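You operate a simulated robot arm through the tools that you are given. There is no shell and no other tool. Be economical: measure what you need, move in short steps, check, and stop when the job is done.

Carry out the task below with a simulated two-armed robot. There is one attempt and no reset: what you move stays moved.

## Task
Take the tea towel from the sideboard end of the table and hang it over the radiator rail.

It is judged by the outcome, as a careful person would: the job done as asked, and still so three seconds after it is handed in. It fails if anything else is knocked over, pushed out of place, dropped, spilled or broken. Flat cloth is picked up by pressing the open fingertips on it (5 to 10 N) and closing them slowly along it; thin cloth reads only 2 to 8 mm in the jaws.

## Robot
Two 7-joint arms with two-finger parallel grippers on one trunk, on a base that drives. Base frame: it is fixed to the floor where the robot stands at the start and does not move with it; the origin is under the middle of the robot, x ahead of it, y to its left, z up. Readings come in mm, rad, newtons and seconds.
The left shoulder is at the start at [60, 143, 876], the right one opposite. Payload 1.57 kg a hand.
The tool frame of a hand sits at the grasp point between the pads (the TCP): z along the fingers, y along the line on which they close. The tips reach 30 mm beyond it. Largest opening 110 mm; finger width 24, thickness 12; the body of the gripper, 48 by 112 mm, starts 78 mm behind the TCP.
Orientation is told as [roll, pitch, yaw] about the base's x, y, z axes, in that order, counted from this pose: with the fingers straight down and closing along the base's y, the tool's x points along the base's -x, its y along +y and its z along -z.

## Interface
- The arms move only by the tool drive_tool. It takes "left_increments", "right_increments" or both (then of equal length, played together; a hand with none holds still); each is text: rows parted by semicolons, each of 7 numbers parted by spaces: the shift along the base's x, y, z in mm, then the turn, a rotation vector about the base's x, y, z in rad, then the gripper command, from -1 (shut) to 1 (fully open), values between in proportion. In form: x y z rx ry rz gripper; .... A call has 1 to 20 rows; each row shifts and turns the commanded pose from where the row before left it. A row lasts 0.2 s, in which the tool goes at most 50 mm and 0.15 rad; a call with a longer step from one row to the next is refused whole, and so is a gripper value outside its range. A pose out of reach is approached as far as the arm can. The call stops where the force on the tool passes 40 N (or 10 N more than at its start, if that is more) or the arm is blocked; 0.2 s more then pass. Each finger travels about 45 mm/s and halts on what it meets, pressing with about 39 N; the grip force reading is that of the motor and also rises with nothing between the fingers. The clock runs only during rows and for 0.2 s after the last one: add rows that do not move to give the fingers time. The reply holds the time, the measured pose of the TCP, the force on the tool along the base axes, the opening and the grip force, in the units named above and with some noise.
- Cameras (640 x 400 px; columns grow to the right, rows downward): "scene" is now at [40, -16.9, 1477.3]; the picture's right is [-0.23, -0.97, 0.00], its down [-0.81, 0.19, -0.56] and it looks along [0.54, -0.13, -0.83] (base axes); focal length 282 px, centre (320, 200). "left" rides on the left gripper at [70, -16, -141] in its tool frame; the picture's right is [0.23, 0.97, 0.00], its down [-0.86, 0.20, -0.48] and it looks along [-0.47, 0.11, 0.88] (tool axes); focal length 222 px, centre (320, 200). "right" rides on the right gripper at [70, 16, -141] in its tool frame; the picture's right is [-0.23, 0.97, 0.00], its down [-0.86, -0.20, -0.48] and it looks along [-0.47, -0.11, 0.88] (tool axes); focal length 222 px, centre (320, 200). There is no depth. A picture from a camera that has moved, and an enlarged one, comes with that camera's place and axes in the base frame and with its lens.
- capture(camera): a new picture of that camera. No time passes.
- move_column(by): slides the trunk up (or, below 0, down) by that many mm; the arms and the scene camera ride with it, the base frame stays. It gives what a move gives, with no picture.
- roll_base(legs): drives the robot by 1 to 6 legs, each [ahead, left, turn to the left] in mm, mm and rad, along the robot's own axes; the way and the turn of a leg run together, so that a leg with both is an arc; at most 1500 mm and 3.142 rad a leg. The arms and the cameras ride along, it lands a little off, and it stops where it bumps. It gives what a move gives.
- aim_head(pan, tilt): turns the head with the scene camera to pan (to the left, within 1.501 rad either way) and tilt (down, from -0.506 to 1.204), counted from straight ahead of the robot. It gives what a move gives.
- zoom(camera, box): a new picture of the part [left, top, right, bottom] of that camera's present view, enlarged. No time passes.
- hand_in(): hands the job in; it is judged then, once.

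Work in short steps. Places have to be worked out from the pictures, the camera data and where the tool is seen: move nearer, look again, correct. Check each grasp and each placing, and mend what went wrong. You have 120 turns and 88 pictures in all, those below and enlarged ones among them. Open the grippers and draw the arms clear of the work before you hand the job in, unless the task says otherwise; then end with one line.

The tools are called after "Request:" as a command line: name --argument value ..., lists and objects as JSON in quotes. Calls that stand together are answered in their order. drive_tool: Moves the arms, as the interface text tells. Its arguments: {"type":"object","properties":{"left_increments":{"type":"string"},"right_increments":{"type":"string"}},"required":[]} The other tools are called the same way: move_column (by) slides the trunk up or down; roll_base (legs) drives the base; aim_head (pan, tilt) turns the head that bears the scene camera; capture (camera) takes a picture; zoom (camera, box) takes an enlarged picture of a part of a camera's view; hand_in () hands the job in.

At the start:

```text
t: 0.0
left_tcp_pos: [516.8, 172.2, 886.9]
left_ee_rot: [-0.001, 0.001, 0.0]
left_contact_force: [-1.2, 0.5, -0.5]
left_finger_gap: 110.1
left_gripper_force: 0.0
right_tcp_pos: [423.8, -184.4, 922.9]
right_ee_rot: [0.0, -0.001, 0.001]
right_contact_force: [-0.6, 0.4, 0.1]
right_finger_gap: 110.0
right_gripper_force: 0.1
trunk travel left (down, up): [-475.0, 115.0]
robot x, y, heading: [3.0, -0.2, -0.001]
head pan, tilt: [-0.227, 0.979]
```

scene: 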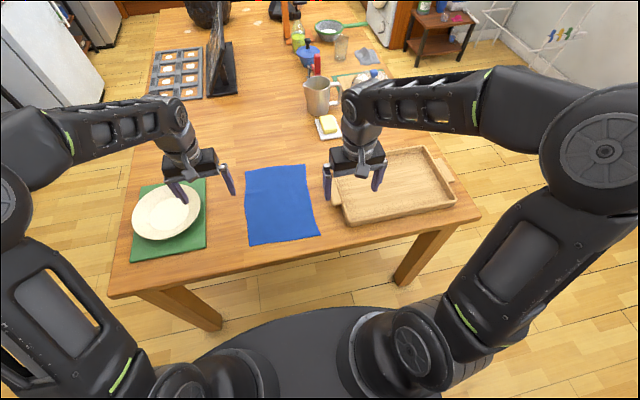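
right: 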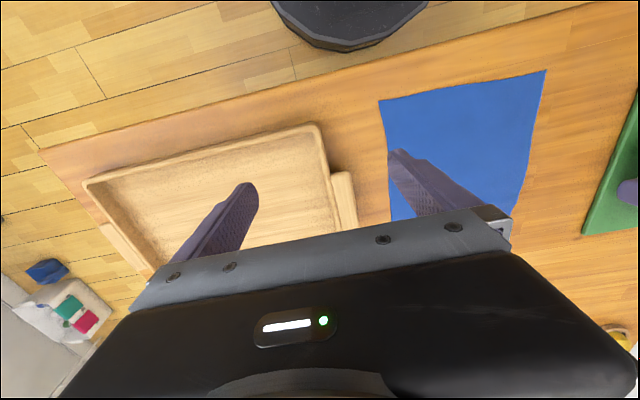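
left: 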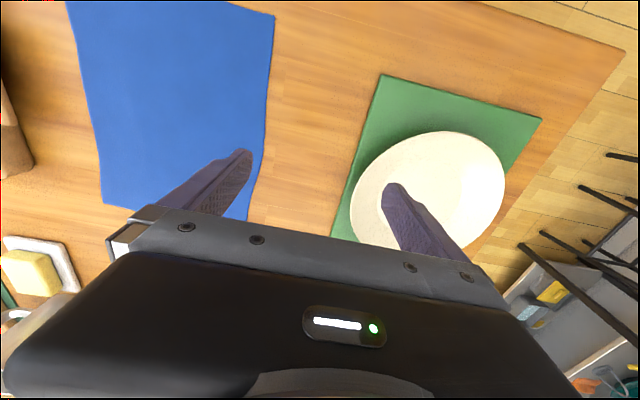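

The blue cloth lies in front of me, but I must find out which end is the sideboard end and where the radiator is. I look around.

Request:
aim_head --pan 0 --tilt 0.4

Request:
capture --camera "scene"

Request:
aim_head --pan -1.2 --tilt 0.4

Request:
capture --camera "scene"

Request:
aim_head --pan 1.2 --tilt 0.4

Request:
capture --camera "scene"

```text
t: 1.0
left_tcp_pos: [518.8, 172.9, 887.6]
left_ee_rot: [0.002, -0.001, 0.001]
left_contact_force: [0.4, 0.6, 0.5]
left_finger_gap: 110.3
left_gripper_force: 0.0
right_tcp_pos: [422.3, -184.8, 921.8]
right_ee_rot: [0.001, 0.001, 0.0]
right_contact_force: [0.0, -0.1, -0.1]
right_finger_gap: 110.1
right_gripper_force: 0.1
trunk travel left (down, up): [-475.0, 115.0]
robot x, y, heading: [-2.1, 1.4, -0.001]
head pan, tilt: [0.0, 0.4]
```

```text
84 pictures are left
camera scene: at [63.5, -0.9, 1526.0], right [0.0, -1.0, 0.0], down [-0.39, 0.0, -0.92], along [0.92, 0.0, -0.39], focal length 282 px, centre (320, 200)
```

scene: 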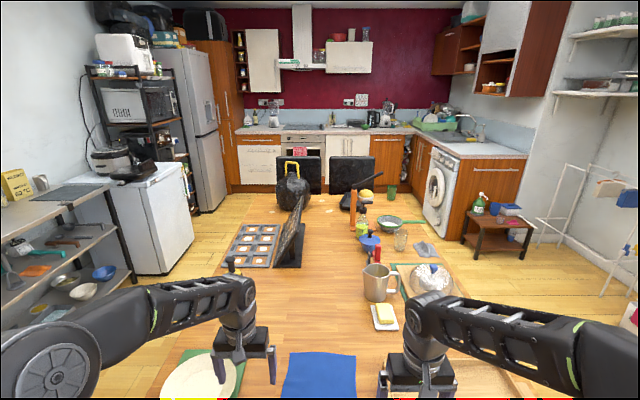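

```text
t: 2.4
left_tcp_pos: [518.1, 171.1, 886.9]
left_ee_rot: [0.001, 0.0, -0.001]
left_contact_force: [-0.3, 0.3, 0.2]
left_finger_gap: 110.2
left_gripper_force: 0.2
right_tcp_pos: [423.4, -184.0, 921.3]
right_ee_rot: [-0.001, 0.002, 0.0]
right_contact_force: [0.3, 1.0, 0.0]
right_finger_gap: 109.9
right_gripper_force: 0.0
trunk travel left (down, up): [-475.0, 115.0]
robot x, y, heading: [0.8, -1.7, -0.0]
head pan, tilt: [-1.201, 0.4]
```

```text
83 pictures are left
camera scene: at [4.4, -87.2, 1526.1], right [-0.93, -0.36, 0.0], down [-0.14, 0.36, -0.92], along [0.33, -0.86, -0.39], focal length 282 px, centre (320, 200)
```

scene: 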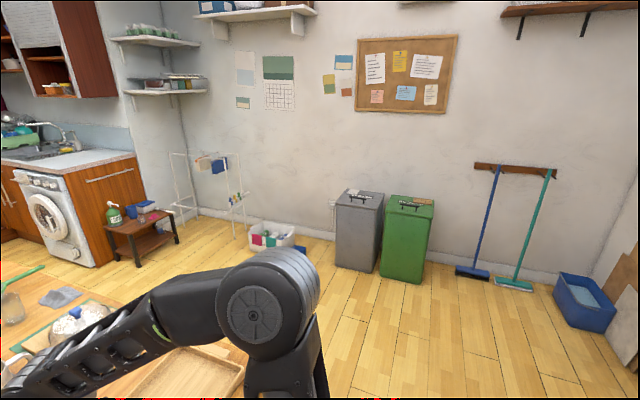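

```text
t: 4.6
left_tcp_pos: [518.6, 172.9, 886.3]
left_ee_rot: [-0.001, 0.001, 0.001]
left_contact_force: [0.4, 0.0, -0.8]
left_finger_gap: 109.9
left_gripper_force: 0.1
right_tcp_pos: [423.0, -184.6, 922.3]
right_ee_rot: [0.0, -0.002, 0.001]
right_contact_force: [-0.8, -0.1, -0.4]
right_finger_gap: 109.9
right_gripper_force: 0.0
trunk travel left (down, up): [-475.0, 115.0]
robot x, y, heading: [-2.4, -2.1, 0.004]
head pan, tilt: [1.201, 0.4]
```

```text
82 pictures are left
camera scene: at [4.4, 85.4, 1526.1], right [0.93, -0.36, 0.0], down [-0.14, -0.36, -0.92], along [0.33, 0.86, -0.39], focal length 282 px, centre (320, 200)
```

scene: 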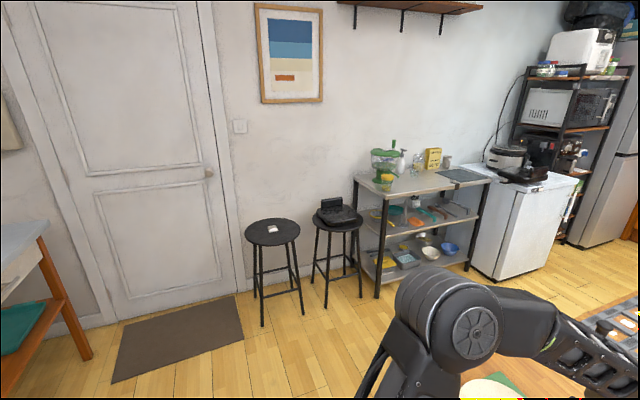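

No radiator yet. Look further back on both sides.

Request:
aim_head --pan 1.5 --tilt 0.4

Request:
capture --camera "scene"

Request:
aim_head --pan -1.5 --tilt 0.4

Request:
capture --camera "scene"

```text
t: 5.4
left_tcp_pos: [516.7, 172.9, 886.3]
left_ee_rot: [0.0, 0.0, 0.001]
left_contact_force: [0.1, 0.5, 0.7]
left_finger_gap: 109.9
left_gripper_force: 0.1
right_tcp_pos: [422.1, -183.9, 923.0]
right_ee_rot: [0.0, 0.002, 0.0]
right_contact_force: [0.5, 0.6, -0.2]
right_finger_gap: 109.8
right_gripper_force: 0.0
trunk travel left (down, up): [-475.0, 115.0]
robot x, y, heading: [-2.7, 2.6, -0.001]
head pan, tilt: [1.499, 0.4]
```

```text
81 pictures are left
camera scene: at [-22.4, 91.5, 1526.1], right [1.0, -0.07, 0.0], down [-0.03, -0.39, -0.92], along [0.07, 0.92, -0.39], focal length 282 px, centre (320, 200)
```

scene: 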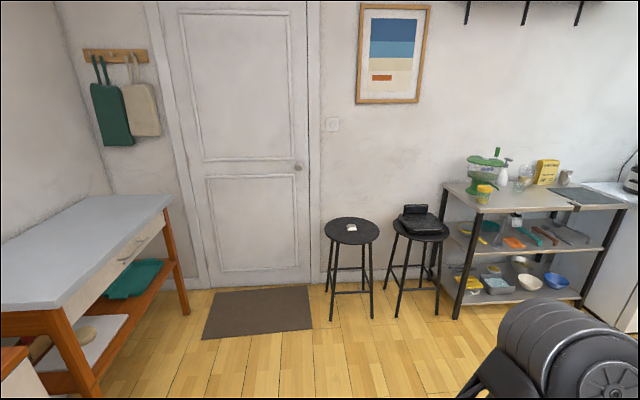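

```text
t: 8.0
left_tcp_pos: [517.9, 173.2, 885.7]
left_ee_rot: [0.0, 0.0, 0.0]
left_contact_force: [-0.3, -0.4, -0.5]
left_finger_gap: 110.0
left_gripper_force: 0.0
right_tcp_pos: [423.0, -185.2, 921.8]
right_ee_rot: [0.001, 0.0, 0.0]
right_contact_force: [-0.1, -0.1, 0.3]
right_finger_gap: 109.9
right_gripper_force: 0.0
trunk travel left (down, up): [-475.0, 115.0]
robot x, y, heading: [0.8, -3.3, -0.0]
head pan, tilt: [-1.499, 0.4]
```

```text
80 pictures are left
camera scene: at [-22.5, -93.3, 1526.1], right [-1.0, -0.07, 0.0], down [-0.03, 0.39, -0.92], along [0.07, -0.92, -0.39], focal length 282 px, centre (320, 200)
```

scene: 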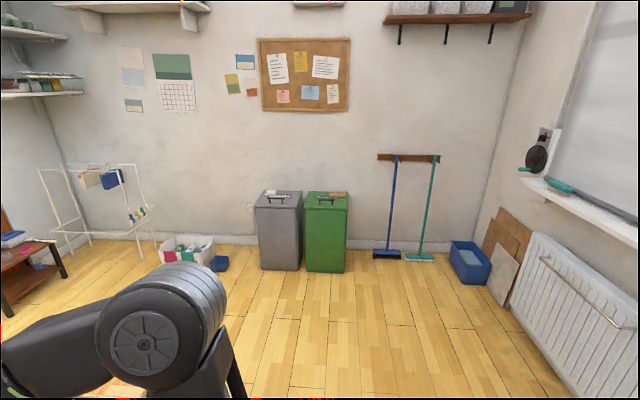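

The radiator with a rail is on the wall behind me to the right; the blue-topped sideboard is behind left, so the near end looks like the "sideboard end". I check the grey thing at the far end and the cloth more closely.

Request:
aim_head --pan -0.2 --tilt 0.6

Request:
zoom --camera "scene" --box '[200, 50, 520, 250]'

Request:
aim_head --pan 0 --tilt 1.0

Request:
zoom --camera "scene" --box '[160, 120, 480, 320]'

```text
t: 9.5
left_tcp_pos: [518.3, 173.7, 886.2]
left_ee_rot: [-0.001, 0.0, -0.001]
left_contact_force: [-0.1, 0.9, -0.7]
left_finger_gap: 110.0
left_gripper_force: 0.0
right_tcp_pos: [422.6, -183.7, 922.2]
right_ee_rot: [-0.001, 0.0, 0.001]
right_contact_force: [-0.6, 0.3, -0.8]
right_finger_gap: 109.9
right_gripper_force: 0.0
trunk travel left (down, up): [-475.0, 115.0]
robot x, y, heading: [2.2, 0.1, -0.003]
head pan, tilt: [-0.201, 0.6]
```

```text
2.00 times, centred on (360, 150) of scene
camera zoom: at [57.5, -18.6, 1507.9], right [-0.2, -0.98, 0.0], down [-0.55, 0.11, -0.83], along [0.81, -0.17, -0.56], focal length 564 px, centre (240, 300)
```

zoom: 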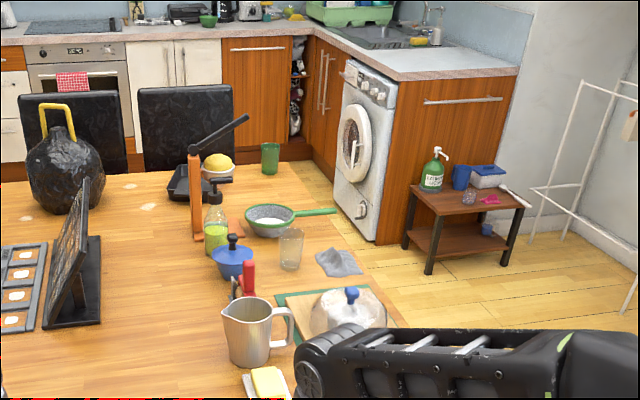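

```text
t: 10.3
left_tcp_pos: [517.8, 172.0, 886.9]
left_ee_rot: [-0.001, 0.001, -0.001]
left_contact_force: [0.8, -0.1, 0.0]
left_finger_gap: 110.0
left_gripper_force: 0.0
right_tcp_pos: [423.1, -185.4, 922.6]
right_ee_rot: [0.001, -0.001, 0.0]
right_contact_force: [0.4, -0.5, 0.9]
right_finger_gap: 109.8
right_gripper_force: 0.0
trunk travel left (down, up): [-475.0, 115.0]
robot x, y, heading: [1.5, -1.2, -0.002]
head pan, tilt: [0.0, 1.0]
```

```text
2.00 times, centred on (320, 220) of scene
camera zoom: at [40.6, -0.9, 1475.9], right [0.0, -1.0, 0.0], down [-0.84, 0.0, -0.54], along [0.54, 0.0, -0.84], focal length 564 px, centre (320, 160)
```

zoom: 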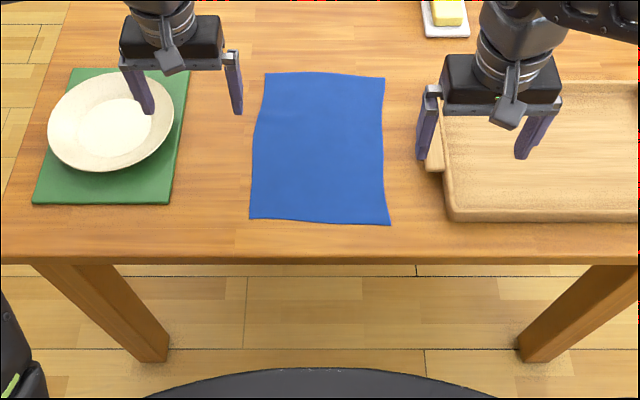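

The blue towel lies at about x 427–720, y −110…+105 (near edge x≈427). Plan: pinch its near edge with both hands (fingers closing along x) at y≈±80. First I bring both hands above the edge, turned with cameras outward and jaws at about 40 mm.

Request:
drive_tool --left_increments "-4.7 -8.4 -7.9 0 0 -0.1428 0.5;-4.7 -8.4 -7.9 0 0 -0.1428 0;-4.7 -8.4 -7.9 0 0 -0.1428 -0.27;-4.7 -8.4 -7.9 0 0 -0.1428 -0.27;-4.7 -8.4 -7.9 0 0 -0.1428 -0.27;-4.7 -8.4 -7.9 0 0 -0.1428 -0.27;-4.7 -8.4 -7.9 0 0 -0.1428 -0.27;-4.7 -8.4 -7.9 0 0 -0.1428 -0.27;-4.7 -8.4 -7.9 0 0 -0.1428 -0.27;-4.7 -8.4 -7.9 0 0 -0.1428 -0.27;-4.7 -8.4 -7.9 0 0 -0.1428 -0.27;0 0 0 0 0 0 -0.27" --right_increments "3.8 9.5 -11.1 0 0 0.1428 0.5;3.8 9.5 -11.1 0 0 0.1428 0;3.8 9.5 -11.1 0 0 0.1428 -0.27;3.8 9.5 -11.1 0 0 0.1428 -0.27;3.8 9.5 -11.1 0 0 0.1428 -0.27;3.8 9.5 -11.1 0 0 0.1428 -0.27;3.8 9.5 -11.1 0 0 0.1428 -0.27;3.8 9.5 -11.1 0 0 0.1428 -0.27;3.8 9.5 -11.1 0 0 0.1428 -0.27;3.8 9.5 -11.1 0 0 0.1428 -0.27;3.8 9.5 -11.1 0 0 0.1428 -0.27;0 0 0 0 0 0 -0.27"

Request:
capture --camera "scene"

Request:
capture --camera "left"

Request:
capture --camera "right"

```text
t: 12.9
left_tcp_pos: [467.3, 80.3, 800.4]
left_ee_rot: [0.0, -0.002, -1.572]
left_contact_force: [0.0, 0.3, 0.0]
left_finger_gap: 40.2
left_gripper_force: 0.0
right_tcp_pos: [465.5, -80.9, 800.7]
right_ee_rot: [0.0, -0.001, 1.574]
right_contact_force: [-0.9, 0.4, 0.1]
right_finger_gap: 40.4
right_gripper_force: 0.0
trunk travel left (down, up): [-475.0, 115.0]
robot x, y, heading: [1.9, -1.8, -0.001]
head pan, tilt: [0.0, 1.0]
```

```text
77 pictures are left
camera scene: at [40.5, -0.9, 1475.9], right [0.0, -1.0, 0.0], down [-0.84, 0.0, -0.54], along [0.54, 0.0, -0.84], focal length 282 px, centre (320, 200)
```

scene: 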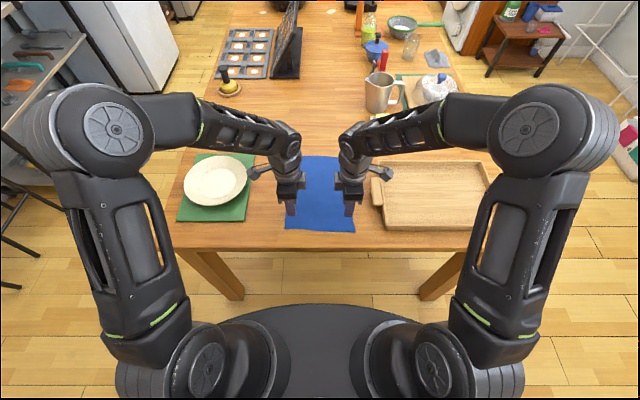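

```text
76 pictures are left
camera left: at [449.7, 151.9, 941.7], right [0.97, 0.23, 0.0], down [0.2, -0.86, 0.48], along [0.11, -0.47, -0.88], focal length 222 px, centre (320, 200)
```

left: 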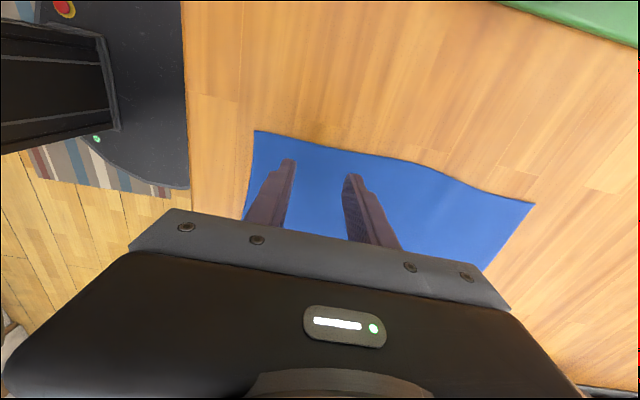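

```text
75 pictures are left
camera right: at [446.9, -151.3, 941.0], right [-0.97, 0.23, 0.0], down [0.2, 0.86, 0.48], along [0.11, 0.47, -0.88], focal length 222 px, centre (320, 200)
```

right: 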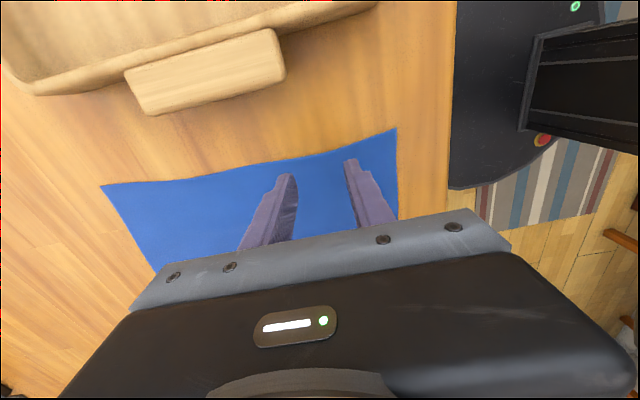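

Triangulating the corners from the scene and hand cameras, the surface here is nearer z≈748 and the towel edge x≈400 (corners y≈±100). I shift the hands back to x≈440 and descend a little, checking force.

Request:
drive_tool --left_increments "-14 0 0 0 0 0 -0.27;-13 0 0 0 0 0 -0.27;0 0 -4 0 0 0 -0.27;0 0 -4 0 0 0 -0.27;0 0 -2 0 0 0 -0.27" --right_increments "-13 0 0 0 0 0 -0.27;-12 0 0 0 0 0 -0.27;0 0 -4 0 0 0 -0.27;0 0 -4 0 0 0 -0.27;0 0 -2 0 0 0 -0.27"

Request:
capture --camera "left"

```text
t: 14.1
left_tcp_pos: [439.3, 80.1, 790.3]
left_ee_rot: [0.0, 0.0, -1.572]
left_contact_force: [-1.0, -0.6, -0.7]
left_finger_gap: 40.4
left_gripper_force: 0.2
right_tcp_pos: [439.1, -79.2, 790.7]
right_ee_rot: [0.001, 0.0, 1.569]
right_contact_force: [1.0, 0.2, -0.4]
right_finger_gap: 40.3
right_gripper_force: 0.1
trunk travel left (down, up): [-475.0, 115.0]
robot x, y, heading: [-1.8, 2.1, -0.002]
head pan, tilt: [0.0, 1.0]
```

```text
74 pictures are left
camera left: at [422.4, 152.2, 931.4], right [0.97, 0.23, 0.0], down [0.2, -0.85, 0.48], along [0.11, -0.47, -0.88], focal length 222 px, centre (320, 200)
```

left: 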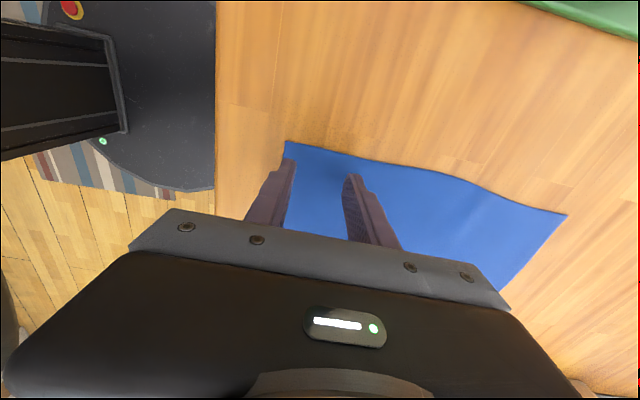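

The near corner comes out at x≈406, surface z≈748; I move 10 mm in and descend in small steps until light contact.

Request:
drive_tool --left_increments "10 0 0 0 0 0 -0.27;0 0 -3 0 0 0 -0.27;0 0 -2 0 0 0 -0.27;0 0 -2 0 0 0 -0.27;0 0 0 0 0 0 -0.27" --right_increments "10 0 0 0 0 0 -0.27;0 0 -3 0 0 0 -0.27;0 0 -2 0 0 0 -0.27;0 0 -2 0 0 0 -0.27;0 0 0 0 0 0 -0.27"

Request:
drive_tool --left_increments "0 0 -2 0 0 0 -0.27;0 0 -2 0 0 0 -0.27;0 0 0 0 0 0 -0.27" --right_increments "0 0 -2 0 0 0 -0.27;0 0 -2 0 0 0 -0.27;0 0 0 0 0 0 -0.27"

```text
t: 15.3
left_tcp_pos: [450.8, 80.7, 783.1]
left_ee_rot: [0.001, -0.001, -1.571]
left_contact_force: [-0.5, 0.2, 0.0]
left_finger_gap: 40.1
left_gripper_force: 0.2
right_tcp_pos: [448.8, -79.7, 782.9]
right_ee_rot: [0.0, 0.0, 1.571]
right_contact_force: [0.8, 0.7, -0.6]
right_finger_gap: 39.8
right_gripper_force: 0.1
trunk travel left (down, up): [-475.0, 115.0]
robot x, y, heading: [-0.7, 2.1, -0.002]
head pan, tilt: [0.0, 1.0]
```

```text
t: 16.1
left_tcp_pos: [448.8, 80.3, 780.5]
left_ee_rot: [0.005, 0.0, -1.57]
left_contact_force: [2.3, 3.6, 22.8]
left_finger_gap: 39.4
left_gripper_force: 0.1
right_tcp_pos: [448.4, -78.9, 781.0]
right_ee_rot: [-0.004, 0.0, 1.57]
right_contact_force: [-0.2, -3.9, 22.9]
right_finger_gap: 40.3
right_gripper_force: 0.1
trunk travel left (down, up): [-475.0, 115.0]
robot x, y, heading: [-0.4, 2.2, -0.003]
head pan, tilt: [0.0, 1.0]
```

Contact at TCP z≈781 with 23 N, too hard; I ease up about 1.4 mm for 5–10 N.

Request:
drive_tool --left_increments "0 0 -0.0 0 0 0 -0.27;0 0 1.4 0 0 0 -0.27;0 0 0 0 0 0 -0.27" --right_increments "0 0 0 0 0 0 -0.27;0 0 1.4 0 0 0 -0.27;0 0 0 0 0 0 -0.27"

```text
t: 16.9
left_tcp_pos: [449.0, 81.4, 781.2]
left_ee_rot: [0.002, -0.001, -1.571]
left_contact_force: [4.7, 2.1, 22.8]
left_finger_gap: 38.9
left_gripper_force: 0.1
right_tcp_pos: [448.5, -79.2, 781.4]
right_ee_rot: [0.0, -0.001, 1.571]
right_contact_force: [3.3, -1.3, 19.6]
right_finger_gap: 39.9
right_gripper_force: 0.0
trunk travel left (down, up): [-475.0, 115.0]
robot x, y, heading: [-2.5, 2.7, -0.004]
head pan, tilt: [0.0, 1.0]
```

Still about 20 N; ease up another 1 mm.

Request:
drive_tool --left_increments "0 0 0.8 0 0 0 -0.27;0 0 0 0 0 0 -0.27" --right_increments "0 0 0.7 0 0 0 -0.27;0 0 0 0 0 0 -0.27"

```text
t: 17.5
left_tcp_pos: [447.8, 80.2, 780.9]
left_ee_rot: [-0.001, 0.0, -1.571]
left_contact_force: [2.8, 1.7, 14.1]
left_finger_gap: 39.0
left_gripper_force: 0.1
right_tcp_pos: [448.9, -80.1, 781.7]
right_ee_rot: [0.0, 0.0, 1.571]
right_contact_force: [2.6, -0.5, 14.8]
right_finger_gap: 39.7
right_gripper_force: 0.1
trunk travel left (down, up): [-475.0, 115.0]
robot x, y, heading: [-1.2, 2.6, -0.0]
head pan, tilt: [0.0, 1.0]
```

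Slope is about 10 N/mm; 0.6 mm more gives about 8 N. Then I close slowly.

Request:
drive_tool --left_increments "0 0 0.6 0 0 0 -0.27;0 0 0 0 0 0 -0.27;0 0 0 0 0 0 -0.33;0 0 0 0 0 0 -0.39;0 0 0 0 0 0 -0.45;0 0 0 0 0 0 -0.51;0 0 0 0 0 0 -0.57;0 0 0 0 0 0 -0.63;0 0 0 0 0 0 -0.69;0 0 0 0 0 0 -0.75;0 0 0 0 0 0 -0.81;0 0 0 0 0 0 -0.87;0 0 0 0 0 0 -0.93;0 0 0 0 0 0 -1;0 0 0 0 0 0 -1;0 0 0 0 0 0 -1" --right_increments "0 0 0.6 0 0 0 -0.27;0 0 0 0 0 0 -0.27;0 0 0 0 0 0 -0.33;0 0 0 0 0 0 -0.39;0 0 0 0 0 0 -0.45;0 0 0 0 0 0 -0.51;0 0 0 0 0 0 -0.57;0 0 0 0 0 0 -0.63;0 0 0 0 0 0 -0.69;0 0 0 0 0 0 -0.75;0 0 0 0 0 0 -0.81;0 0 0 0 0 0 -0.87;0 0 0 0 0 0 -0.93;0 0 0 0 0 0 -1;0 0 0 0 0 0 -1;0 0 0 0 0 0 -1"

Request:
capture --camera "left"

Request:
capture --camera "right"

```text
t: 20.9
left_tcp_pos: [449.0, 79.8, 781.8]
left_ee_rot: [0.0, 0.001, -1.57]
left_contact_force: [-1.1, -1.5, 0.7]
left_finger_gap: 2.3
left_gripper_force: 23.6
right_tcp_pos: [450.3, -81.0, 781.3]
right_ee_rot: [0.0, -0.001, 1.571]
right_contact_force: [-0.3, 0.6, 0.7]
right_finger_gap: 2.5
right_gripper_force: 24.0
trunk travel left (down, up): [-475.0, 115.0]
robot x, y, heading: [0.5, 1.7, 0.001]
head pan, tilt: [0.0, 1.0]
```

```text
73 pictures are left
camera left: at [432.1, 151.7, 923.3], right [0.97, 0.23, 0.0], down [0.2, -0.85, 0.48], along [0.11, -0.47, -0.88], focal length 222 px, centre (320, 200)
```

left: 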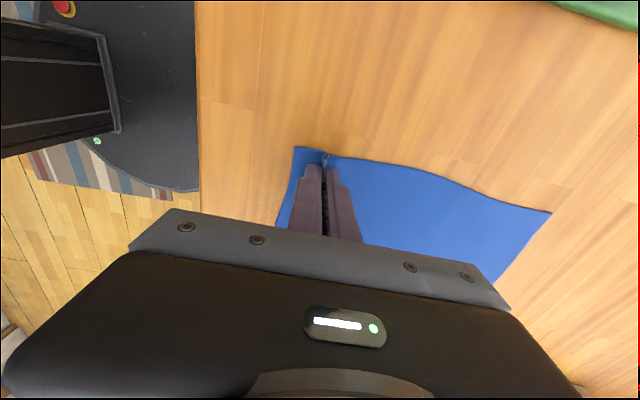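

```text
72 pictures are left
camera right: at [431.8, -150.8, 923.2], right [-0.97, 0.23, 0.0], down [0.2, 0.86, 0.48], along [0.11, 0.47, -0.88], focal length 222 px, centre (320, 200)
```

right: 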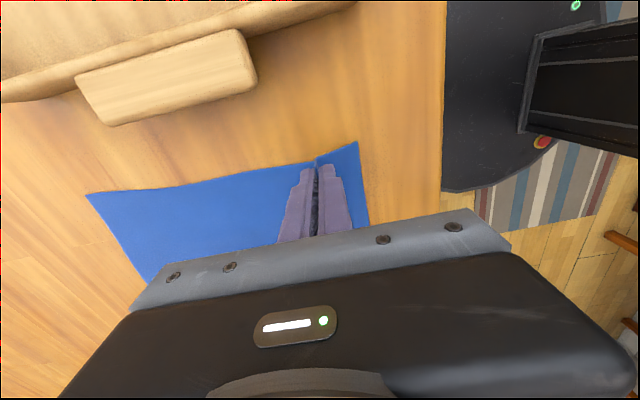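

Both hands hold a fold (2.3/2.5 mm). I lift slowly straight up, 100 mm first.

Request:
drive_tool --left_increments "0 0 10 0 0 0 -1;0 0 15 0 0 0 -1;0 0 15 0 0 0 -1;0 0 15 0 0 0 -1;0 0 15 0 0 0 -1;0 0 15 0 0 0 -1;0 0 15 0 0 0 -1" --right_increments "0 0 10 0 0 0 -1;0 0 15 0 0 0 -1;0 0 15 0 0 0 -1;0 0 15 0 0 0 -1;0 0 15 0 0 0 -1;0 0 15 0 0 0 -1;0 0 15 0 0 0 -1"

Request:
capture --camera "scene"

```text
t: 22.5
left_tcp_pos: [448.5, 81.1, 881.9]
left_ee_rot: [-0.001, 0.0, -1.571]
left_contact_force: [0.3, 0.5, -0.4]
left_finger_gap: 2.2
left_gripper_force: 23.6
right_tcp_pos: [449.1, -80.3, 882.2]
right_ee_rot: [0.0, 0.001, 1.572]
right_contact_force: [-0.3, -0.4, -0.5]
right_finger_gap: 2.4
right_gripper_force: 23.6
trunk travel left (down, up): [-475.0, 115.0]
robot x, y, heading: [1.1, -0.4, -0.001]
head pan, tilt: [0.0, 1.0]
```

```text
71 pictures are left
camera scene: at [40.2, -0.9, 1475.9], right [0.0, -1.0, 0.0], down [-0.84, 0.0, -0.54], along [0.54, 0.0, -0.84], focal length 282 px, centre (320, 200)
```

scene: 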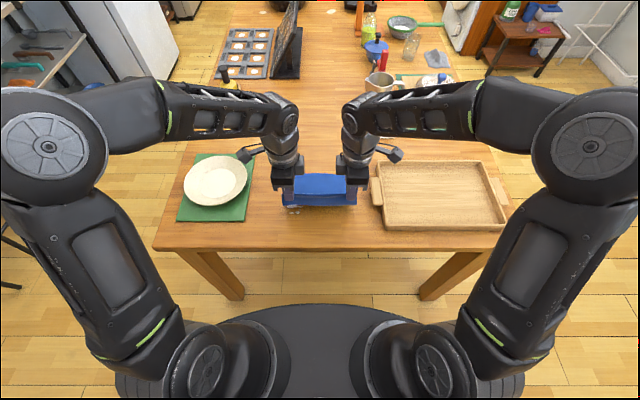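

Both ends came up. Lift further until the towel clears the table.

Request:
drive_tool --left_increments "0 0 20 0 0 0 -1;0 0 20 0 0 0 -1;0 0 20 0 0 0 -1;0 0 20 0 0 0 -1;0 0 20 0 0 0 -1;0 0 20 0 0 0 -1;0 0 20 0 0 0 -1;0 0 20 0 0 0 -1;0 0 20 0 0 0 -1;0 0 20 0 0 0 -1" --right_increments "0 0 20 0 0 0 -1;0 0 20 0 0 0 -1;0 0 20 0 0 0 -1;0 0 20 0 0 0 -1;0 0 20 0 0 0 -1;0 0 20 0 0 0 -1;0 0 20 0 0 0 -1;0 0 20 0 0 0 -1;0 0 20 0 0 0 -1;0 0 20 0 0 0 -1"

Request:
capture --camera "scene"

```text
t: 24.7
left_tcp_pos: [449.2, 80.1, 1053.9]
left_ee_rot: [-0.008, 0.003, -1.574]
left_contact_force: [0.9, 0.4, 0.3]
left_finger_gap: 2.1
left_gripper_force: 23.8
left hand out of reach, approached as far as the arm can: row 9, 10
right_tcp_pos: [448.5, -79.9, 1054.4]
right_ee_rot: [0.008, 0.003, 1.572]
right_contact_force: [0.6, 0.1, -0.8]
right_finger_gap: 2.5
right_gripper_force: 24.3
right hand out of reach, approached as far as the arm can: row 9, 10
trunk travel left (down, up): [-475.0, 115.0]
robot x, y, heading: [-1.3, -0.7, 0.001]
head pan, tilt: [0.0, 1.0]
```

```text
70 pictures are left
camera scene: at [40.8, -0.9, 1475.9], right [0.0, -1.0, 0.0], down [-0.84, 0.0, -0.54], along [0.54, 0.0, -0.84], focal length 282 px, centre (320, 200)
```

scene: 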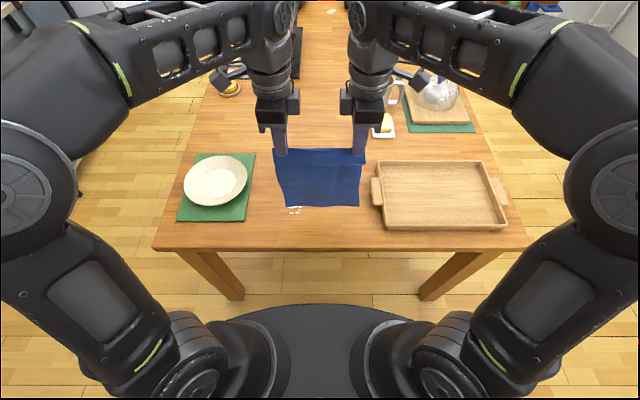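

The towel hangs flat between the hands; the arms are at their height limit, so I raise the trunk for clearance before backing off.

Request:
move_column --by 70

Request:
capture --camera "scene"

```text
t: 25.8
left_tcp_pos: [448.8, 80.4, 1122.9]
left_ee_rot: [-0.009, 0.004, -1.575]
left_contact_force: [-0.8, 0.6, -0.5]
left_finger_gap: 2.3
left_gripper_force: 24.2
right_tcp_pos: [448.2, -80.2, 1123.5]
right_ee_rot: [0.009, 0.002, 1.572]
right_contact_force: [0.4, 0.7, -0.4]
right_finger_gap: 2.7
right_gripper_force: 23.6
trunk travel left (down, up): [-545.0, 45.0]
robot x, y, heading: [0.2, -0.3, -0.004]
head pan, tilt: [0.0, 1.0]
```

```text
69 pictures are left
camera scene: at [40.7, -0.9, 1545.8], right [0.0, -1.0, 0.0], down [-0.84, 0.0, -0.54], along [0.54, 0.0, -0.84], focal length 282 px, centre (320, 200)
```

scene: 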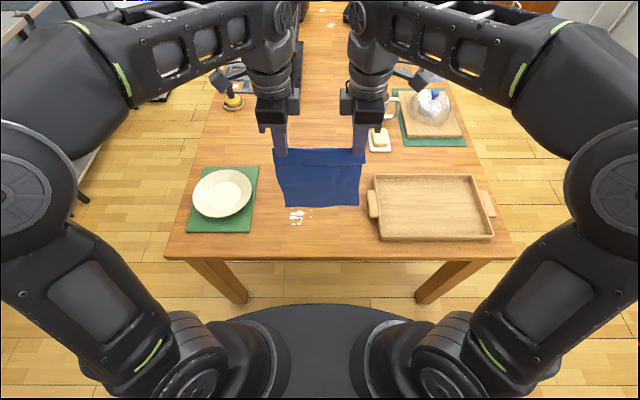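

The radiator is roughly at x≈−1350, y≈−1150…−1750 with its rail near z≈460. I back off 350 mm and turn right 90° to look at it.

Request:
roll_base --legs '[[-350, 0, 0], [0, 0, -1.57]]'

Request:
aim_head --pan -0.9 --tilt 0.5

Request:
capture --camera "scene"

```text
t: 31.9
left_tcp_pos: [-269.4, -448.8, 1122.8]
left_ee_rot: [-0.009, 0.003, 3.138]
left_contact_force: [-1.0, -0.2, 0.0]
left_finger_gap: 2.4
left_gripper_force: 23.7
right_tcp_pos: [-429.0, -449.4, 1123.4]
right_ee_rot: [0.007, 0.003, -0.002]
right_contact_force: [-0.4, 1.1, 0.5]
right_finger_gap: 2.2
right_gripper_force: 23.8
trunk travel left (down, up): [-545.0, 45.0]
robot x, y, heading: [-347.9, -1.6, -1.572]
head pan, tilt: [0.0, 1.0]
```

```text
t: 33.1
left_tcp_pos: [-270.2, -448.7, 1123.3]
left_ee_rot: [-0.008, 0.002, 3.138]
left_contact_force: [-0.7, -0.7, 1.1]
left_finger_gap: 2.4
left_gripper_force: 23.9
right_tcp_pos: [-429.7, -448.8, 1122.3]
right_ee_rot: [0.007, 0.003, -0.002]
right_contact_force: [0.4, 0.7, 0.0]
right_finger_gap: 2.4
right_gripper_force: 24.0
trunk travel left (down, up): [-545.0, 45.0]
robot x, y, heading: [-347.2, 0.4, -1.571]
head pan, tilt: [-0.901, 0.499]
```

```text
68 pictures are left
camera scene: at [-418.7, -27.5, 1586.9], right [-0.62, 0.78, 0.0], down [0.38, 0.3, -0.88], along [-0.69, -0.54, -0.48], focal length 282 px, centre (320, 200)
```

scene: 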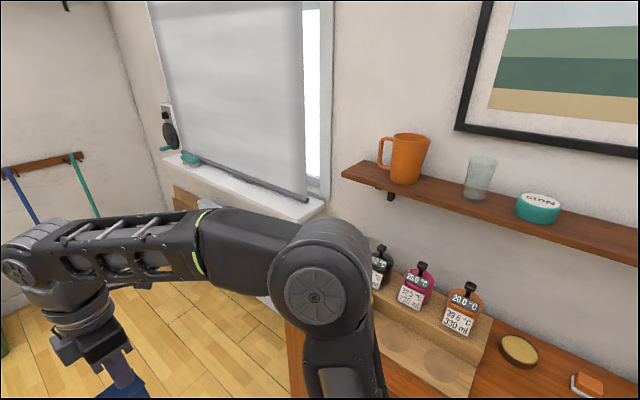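

A sideboard with things on it stands behind along the back wall. I move away along −y by 1100 mm (clear floor), then look at the radiator.

Request:
roll_base --legs '[[1100, 0, 0]]'

Request:
aim_head --pan -1.5 --tilt 0.6

Request:
capture --camera "scene"

```text
t: 38.7
left_tcp_pos: [-267.1, -1540.3, 1123.2]
left_ee_rot: [-0.008, 0.005, -3.142]
left_contact_force: [-0.2, -0.4, -0.8]
left_finger_gap: 2.4
left_gripper_force: 23.6
right_tcp_pos: [-426.7, -1541.5, 1123.1]
right_ee_rot: [0.009, 0.005, 0.003]
right_contact_force: [-0.3, -0.1, -1.2]
right_finger_gap: 2.5
right_gripper_force: 23.9
trunk travel left (down, up): [-545.0, 45.0]
robot x, y, heading: [-352.2, -1090.8, -1.571]
head pan, tilt: [-0.901, 0.499]
```

```text
t: 39.7
left_tcp_pos: [-267.4, -1540.3, 1123.1]
left_ee_rot: [-0.008, 0.005, -3.143]
left_contact_force: [-0.5, 0.3, 0.1]
left_finger_gap: 2.4
left_gripper_force: 23.2
right_tcp_pos: [-427.0, -1539.2, 1122.9]
right_ee_rot: [0.007, 0.004, 0.004]
right_contact_force: [0.9, 0.1, -0.7]
right_finger_gap: 2.5
right_gripper_force: 23.5
trunk travel left (down, up): [-545.0, 45.0]
robot x, y, heading: [-347.3, -1089.3, -1.568]
head pan, tilt: [-1.499, 0.6]
```

```text
67 pictures are left
camera scene: at [-435.8, -1069.1, 1577.9], right [-0.07, 1.0, 0.0], down [0.56, 0.04, -0.83], along [-0.82, -0.06, -0.56], focal length 282 px, centre (320, 200)
```

scene: 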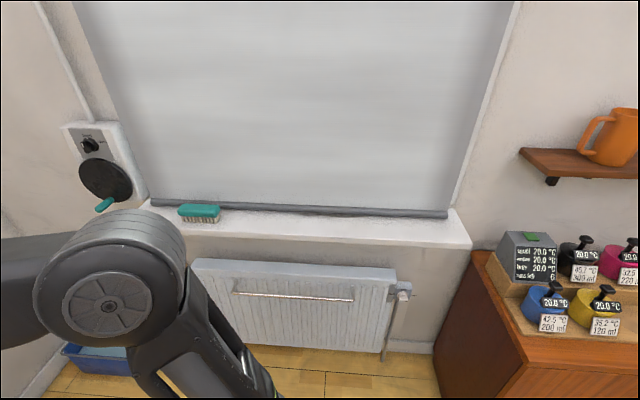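

The radiator rail spans about y −1555…−975, z≈440, with a windowsill above. I go 180 mm ahead and turn to face the wall.

Request:
roll_base --legs '[[180, 0, 0], [0, 0, -1.57]]'

Request:
aim_head --pan 0 --tilt 0.7

Request:
capture --camera "scene"

```text
t: 45.0
left_tcp_pos: [-796.2, -1353.7, 1122.4]
left_ee_rot: [-0.008, 0.001, 1.578]
left_contact_force: [0.0, 0.0, 0.1]
left_finger_gap: 2.4
left_gripper_force: 23.9
right_tcp_pos: [-797.7, -1194.1, 1123.6]
right_ee_rot: [0.007, 0.003, -1.563]
right_contact_force: [0.0, 0.2, 0.3]
right_finger_gap: 2.3
right_gripper_force: 23.9
trunk travel left (down, up): [-545.0, 45.0]
robot x, y, heading: [-348.3, -1273.7, -3.137]
head pan, tilt: [-1.499, 0.6]
```

```text
t: 46.6
left_tcp_pos: [-796.1, -1354.6, 1123.9]
left_ee_rot: [-0.011, 0.003, 1.577]
left_contact_force: [0.7, -0.5, -0.8]
left_finger_gap: 2.2
left_gripper_force: 24.3
right_tcp_pos: [-797.2, -1195.0, 1123.1]
right_ee_rot: [0.007, 0.004, -1.561]
right_contact_force: [0.0, -0.1, 0.8]
right_finger_gap: 2.5
right_gripper_force: 23.8
trunk travel left (down, up): [-545.0, 45.0]
robot x, y, heading: [-344.5, -1269.4, -3.134]
head pan, tilt: [0.0, 0.7]
```

```text
66 pictures are left
camera scene: at [-402.2, -1271.8, 1569.3], right [-0.01, 1.0, 0.0], down [0.64, 0.0, -0.76], along [-0.76, -0.01, -0.64], focal length 282 px, centre (320, 200)
```

scene: 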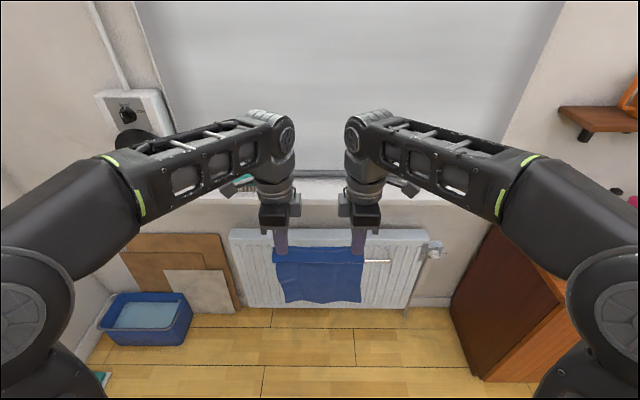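

Now I lower the trunk 350 mm to triangulate the rail and sill from a second height.

Request:
move_column --by -350

Request:
aim_head --pan 0 --tilt 0.6

Request:
capture --camera "scene"

```text
t: 50.0
left_tcp_pos: [-796.3, -1354.0, 774.1]
left_ee_rot: [-0.008, 0.003, 1.579]
left_contact_force: [1.1, 1.8, 1.0]
left_finger_gap: 2.2
left_gripper_force: 23.9
right_tcp_pos: [-798.4, -1193.7, 773.9]
right_ee_rot: [0.006, 0.004, -1.562]
right_contact_force: [0.4, -0.3, 0.0]
right_finger_gap: 2.4
right_gripper_force: 23.6
trunk travel left (down, up): [-195.0, 395.0]
robot x, y, heading: [-347.5, -1269.9, -3.135]
head pan, tilt: [0.0, 0.7]
```

```text
t: 50.7
left_tcp_pos: [-795.1, -1355.3, 774.1]
left_ee_rot: [-0.008, 0.003, 1.578]
left_contact_force: [0.0, 1.0, 0.0]
left_finger_gap: 2.1
left_gripper_force: 23.2
right_tcp_pos: [-797.4, -1194.4, 772.7]
right_ee_rot: [0.007, 0.003, -1.562]
right_contact_force: [-1.6, -0.3, 0.0]
right_finger_gap: 2.4
right_gripper_force: 23.9
trunk travel left (down, up): [-195.0, 395.0]
robot x, y, heading: [-349.4, -1272.4, -3.13]
head pan, tilt: [0.0, 0.6]
```

```text
65 pictures are left
camera scene: at [-405.6, -1271.9, 1227.9], right [-0.01, 1.0, 0.0], down [0.57, 0.0, -0.82], along [-0.82, -0.01, -0.57], focal length 282 px, centre (320, 200)
```

scene: 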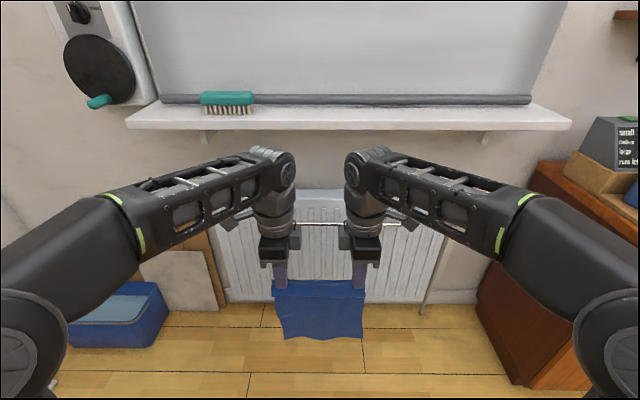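

Triangulation gives the rail at x≈−1153, z≈600, y −1486…−988. I zoom for details of the rail ends, gap and sill.

Request:
zoom --camera "scene" --box '[200, 90, 460, 310]'

```text
1.82 times, centred on (330, 200) of scene
camera zoom: at [-405.6, -1271.9, 1227.9], right [-0.01, 1.0, 0.0], down [0.57, 0.0, -0.82], along [-0.82, -0.01, -0.57], focal length 512 px, centre (302, 200)
```

zoom: 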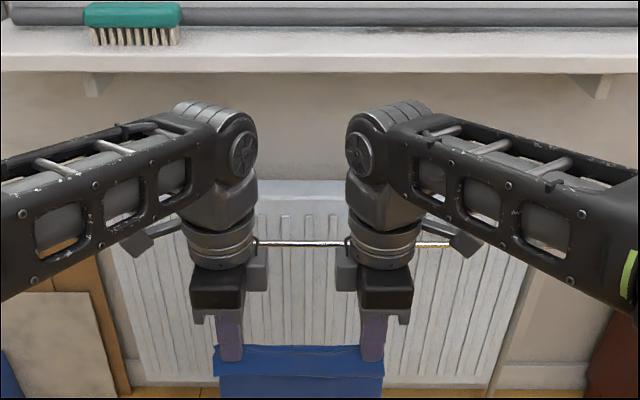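

The sill (front x≈−1060, underside z≈980) overhangs the rail, so hands can't come straight down there. I'll turn the hands so the fingers point at the wall (horizontal), and later lower the towel's free end into the gap behind the rail. First half of that turn now, while extending a bit.

Request:
drive_tool --left_increments "-16 0 5 0 0.14 0 -1;-16 0 5 0 0.14 0 -1;-16 0 5 0 0.14 0 -1;-16 0 5 0 0.14 0 -1;-16 0 5 0 0.14 0 -1;-16 0 5 0 0.14 0 -1" --right_increments "-16 0 5 0 0.14 0 -1;-16 0 5 0 0.14 0 -1;-16 0 5 0 0.14 0 -1;-16 0 5 0 0.14 0 -1;-16 0 5 0 0.14 0 -1;-16 0 5 0 0.14 0 -1"

Request:
capture --camera "scene"

```text
t: 52.1
left_tcp_pos: [-892.2, -1353.6, 805.0]
left_ee_rot: [0.834, -0.005, 1.577]
left_contact_force: [0.1, 0.6, -0.3]
left_finger_gap: 2.3
left_gripper_force: 23.4
right_tcp_pos: [-893.4, -1194.0, 802.0]
right_ee_rot: [-0.835, 0.008, -1.567]
right_contact_force: [0.5, -0.9, 0.2]
right_finger_gap: 2.3
right_gripper_force: 23.5
trunk travel left (down, up): [-195.0, 395.0]
robot x, y, heading: [-347.7, -1266.9, -3.135]
head pan, tilt: [0.0, 0.6]
```

```text
63 pictures are left
camera scene: at [-405.7, -1271.9, 1227.9], right [-0.01, 1.0, 0.0], down [0.56, 0.0, -0.82], along [-0.82, -0.01, -0.57], focal length 282 px, centre (320, 200)
```

scene: 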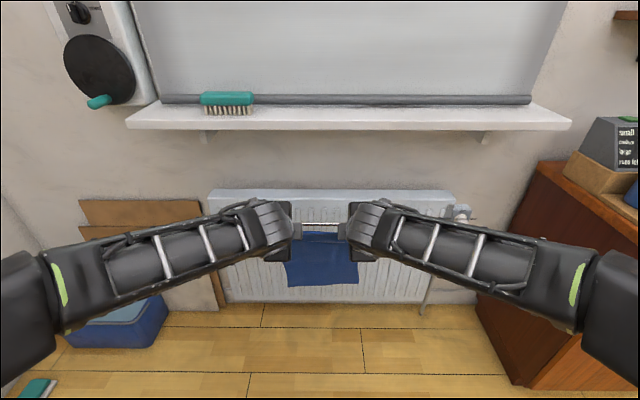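

The turn works and the towel still hangs. Continue to near horizontal.

Request:
drive_tool --left_increments "-8 0 8 0 0.13 0 -1;-8 0 8 0 0.13 0 -1;-8 0 8 0 0.13 0 -1;-8 0 8 0 0.13 0 -1;-8 0 8 0 0.13 0 -1" --right_increments "-8 0 8 0 0.13 0 -1;-8 0 8 0 0.13 0 -1;-8 0 8 0 0.13 0 -1;-8 0 8 0 0.13 0 -1;-8 0 8 0 0.13 0 -1"

Request:
capture --camera "scene"

Request:
capture --camera "left"

```text
t: 53.3
left_tcp_pos: [-931.9, -1354.7, 845.1]
left_ee_rot: [1.483, -0.007, 1.576]
left_contact_force: [-0.8, 2.0, -0.2]
left_finger_gap: 2.2
left_gripper_force: 24.1
right_tcp_pos: [-933.5, -1195.1, 843.6]
right_ee_rot: [-1.482, 0.008, -1.572]
right_contact_force: [-0.5, -1.1, 0.0]
right_finger_gap: 2.4
right_gripper_force: 24.3
trunk travel left (down, up): [-195.0, 395.0]
robot x, y, heading: [-350.4, -1272.8, -3.134]
head pan, tilt: [0.0, 0.6]
```

```text
62 pictures are left
camera scene: at [-405.6, -1271.9, 1227.9], right [-0.01, 1.0, 0.0], down [0.56, 0.0, -0.83], along [-0.83, -0.01, -0.56], focal length 282 px, centre (320, 200)
```

scene: 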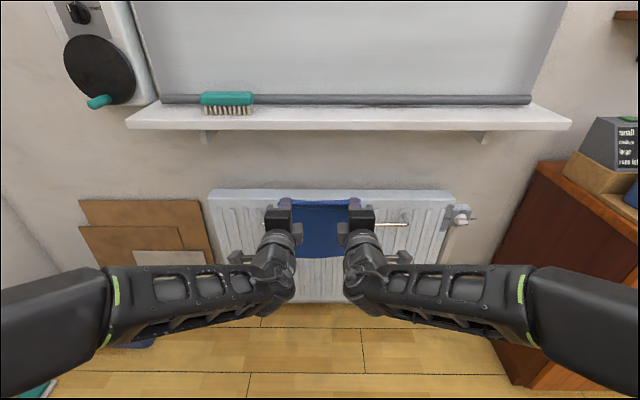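

```text
61 pictures are left
camera left: at [-790.0, -1421.5, 839.7], right [-0.08, -0.23, 0.97], down [0.46, 0.86, 0.25], along [-0.89, 0.46, 0.03], focal length 222 px, centre (320, 200)
```

left: 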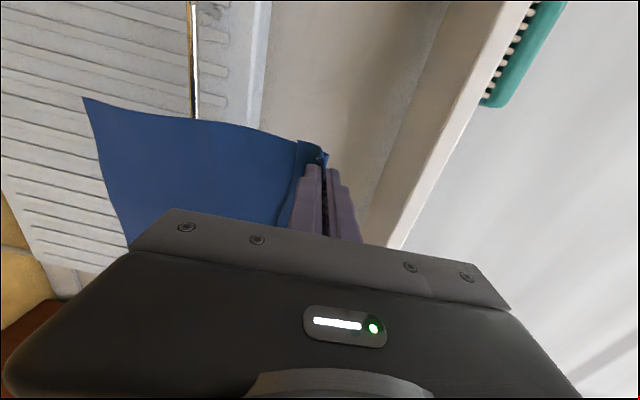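

Combining all views the rail fits best at x≈−1130, z≈632. I need the gap behind it: zoom the left-hand camera on the rail.

Request:
zoom --camera "left" --box '[100, 0, 340, 150]'

Request:
zoom --camera "scene" --box '[200, 170, 480, 320]'

```text
2.67 times, centred on (220, 75) of left
camera zoom: at [-790.0, -1421.5, 839.7], right [-0.08, -0.23, 0.97], down [0.46, 0.86, 0.25], along [-0.89, 0.46, 0.03], focal length 592 px, centre (587, 533)
```

zoom: 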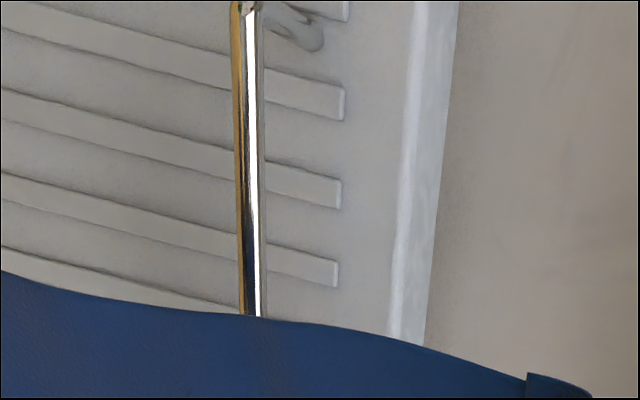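

```text
2.29 times, centred on (340, 245) of scene
camera zoom: at [-405.6, -1271.9, 1227.9], right [-0.01, 1.0, 0.0], down [0.56, 0.0, -0.83], along [-0.83, -0.01, -0.56], focal length 644 px, centre (274, 97)
```

zoom: 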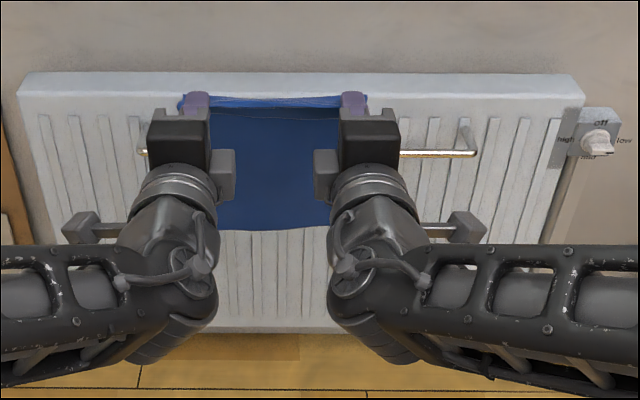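

The rail stands about 50 mm off the radiator face (x≈−1181), a comfortable gap; the towel bottom hangs about 190 mm below the hands. I raise the trunk 30 mm and drive forward 150 mm, then check.

Request:
move_column --by 35

Request:
roll_base --legs '[[150, 0, 0]]'

Request:
capture --camera "scene"

Request:
capture --camera "left"

```text
t: 54.1
left_tcp_pos: [-933.5, -1354.7, 878.3]
left_ee_rot: [1.481, -0.007, 1.573]
left_contact_force: [-0.2, 1.6, 0.3]
left_finger_gap: 2.4
left_gripper_force: 23.6
right_tcp_pos: [-934.8, -1193.6, 877.4]
right_ee_rot: [-1.48, 0.008, -1.572]
right_contact_force: [0.1, -2.3, 0.3]
right_finger_gap: 2.6
right_gripper_force: 23.2
trunk travel left (down, up): [-230.0, 360.0]
robot x, y, heading: [-349.1, -1268.4, -3.135]
head pan, tilt: [0.0, 0.6]
```

```text
t: 55.5
left_tcp_pos: [-1082.7, -1355.7, 878.8]
left_ee_rot: [1.482, -0.005, 1.574]
left_contact_force: [0.8, 1.1, -0.9]
left_finger_gap: 2.1
left_gripper_force: 24.1
right_tcp_pos: [-1085.4, -1195.4, 878.0]
right_ee_rot: [-1.482, 0.01, -1.572]
right_contact_force: [0.5, -1.9, 0.5]
right_finger_gap: 2.2
right_gripper_force: 24.1
trunk travel left (down, up): [-230.0, 360.0]
robot x, y, heading: [-501.9, -1273.9, -3.131]
head pan, tilt: [0.0, 0.6]
```

```text
58 pictures are left
camera scene: at [-556.1, -1273.1, 1262.9], right [-0.01, 1.0, 0.0], down [0.57, 0.0, -0.82], along [-0.82, -0.01, -0.57], focal length 282 px, centre (320, 200)
```

scene: 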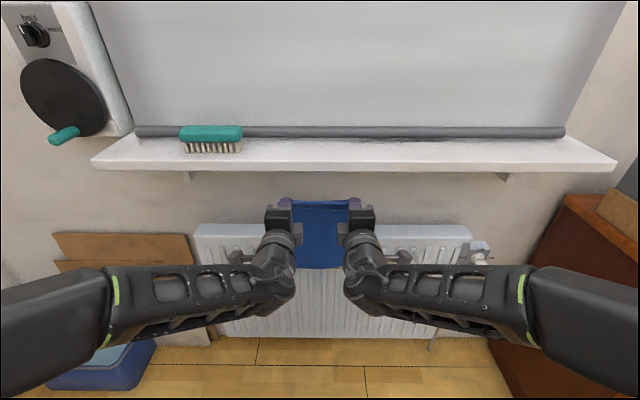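

```text
57 pictures are left
camera left: at [-940.4, -1422.8, 874.8], right [-0.09, -0.23, 0.97], down [0.46, 0.86, 0.25], along [-0.89, 0.46, 0.03], focal length 222 px, centre (320, 200)
```

left: 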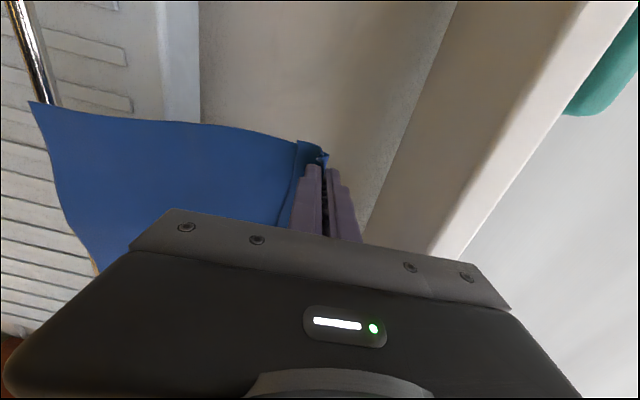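

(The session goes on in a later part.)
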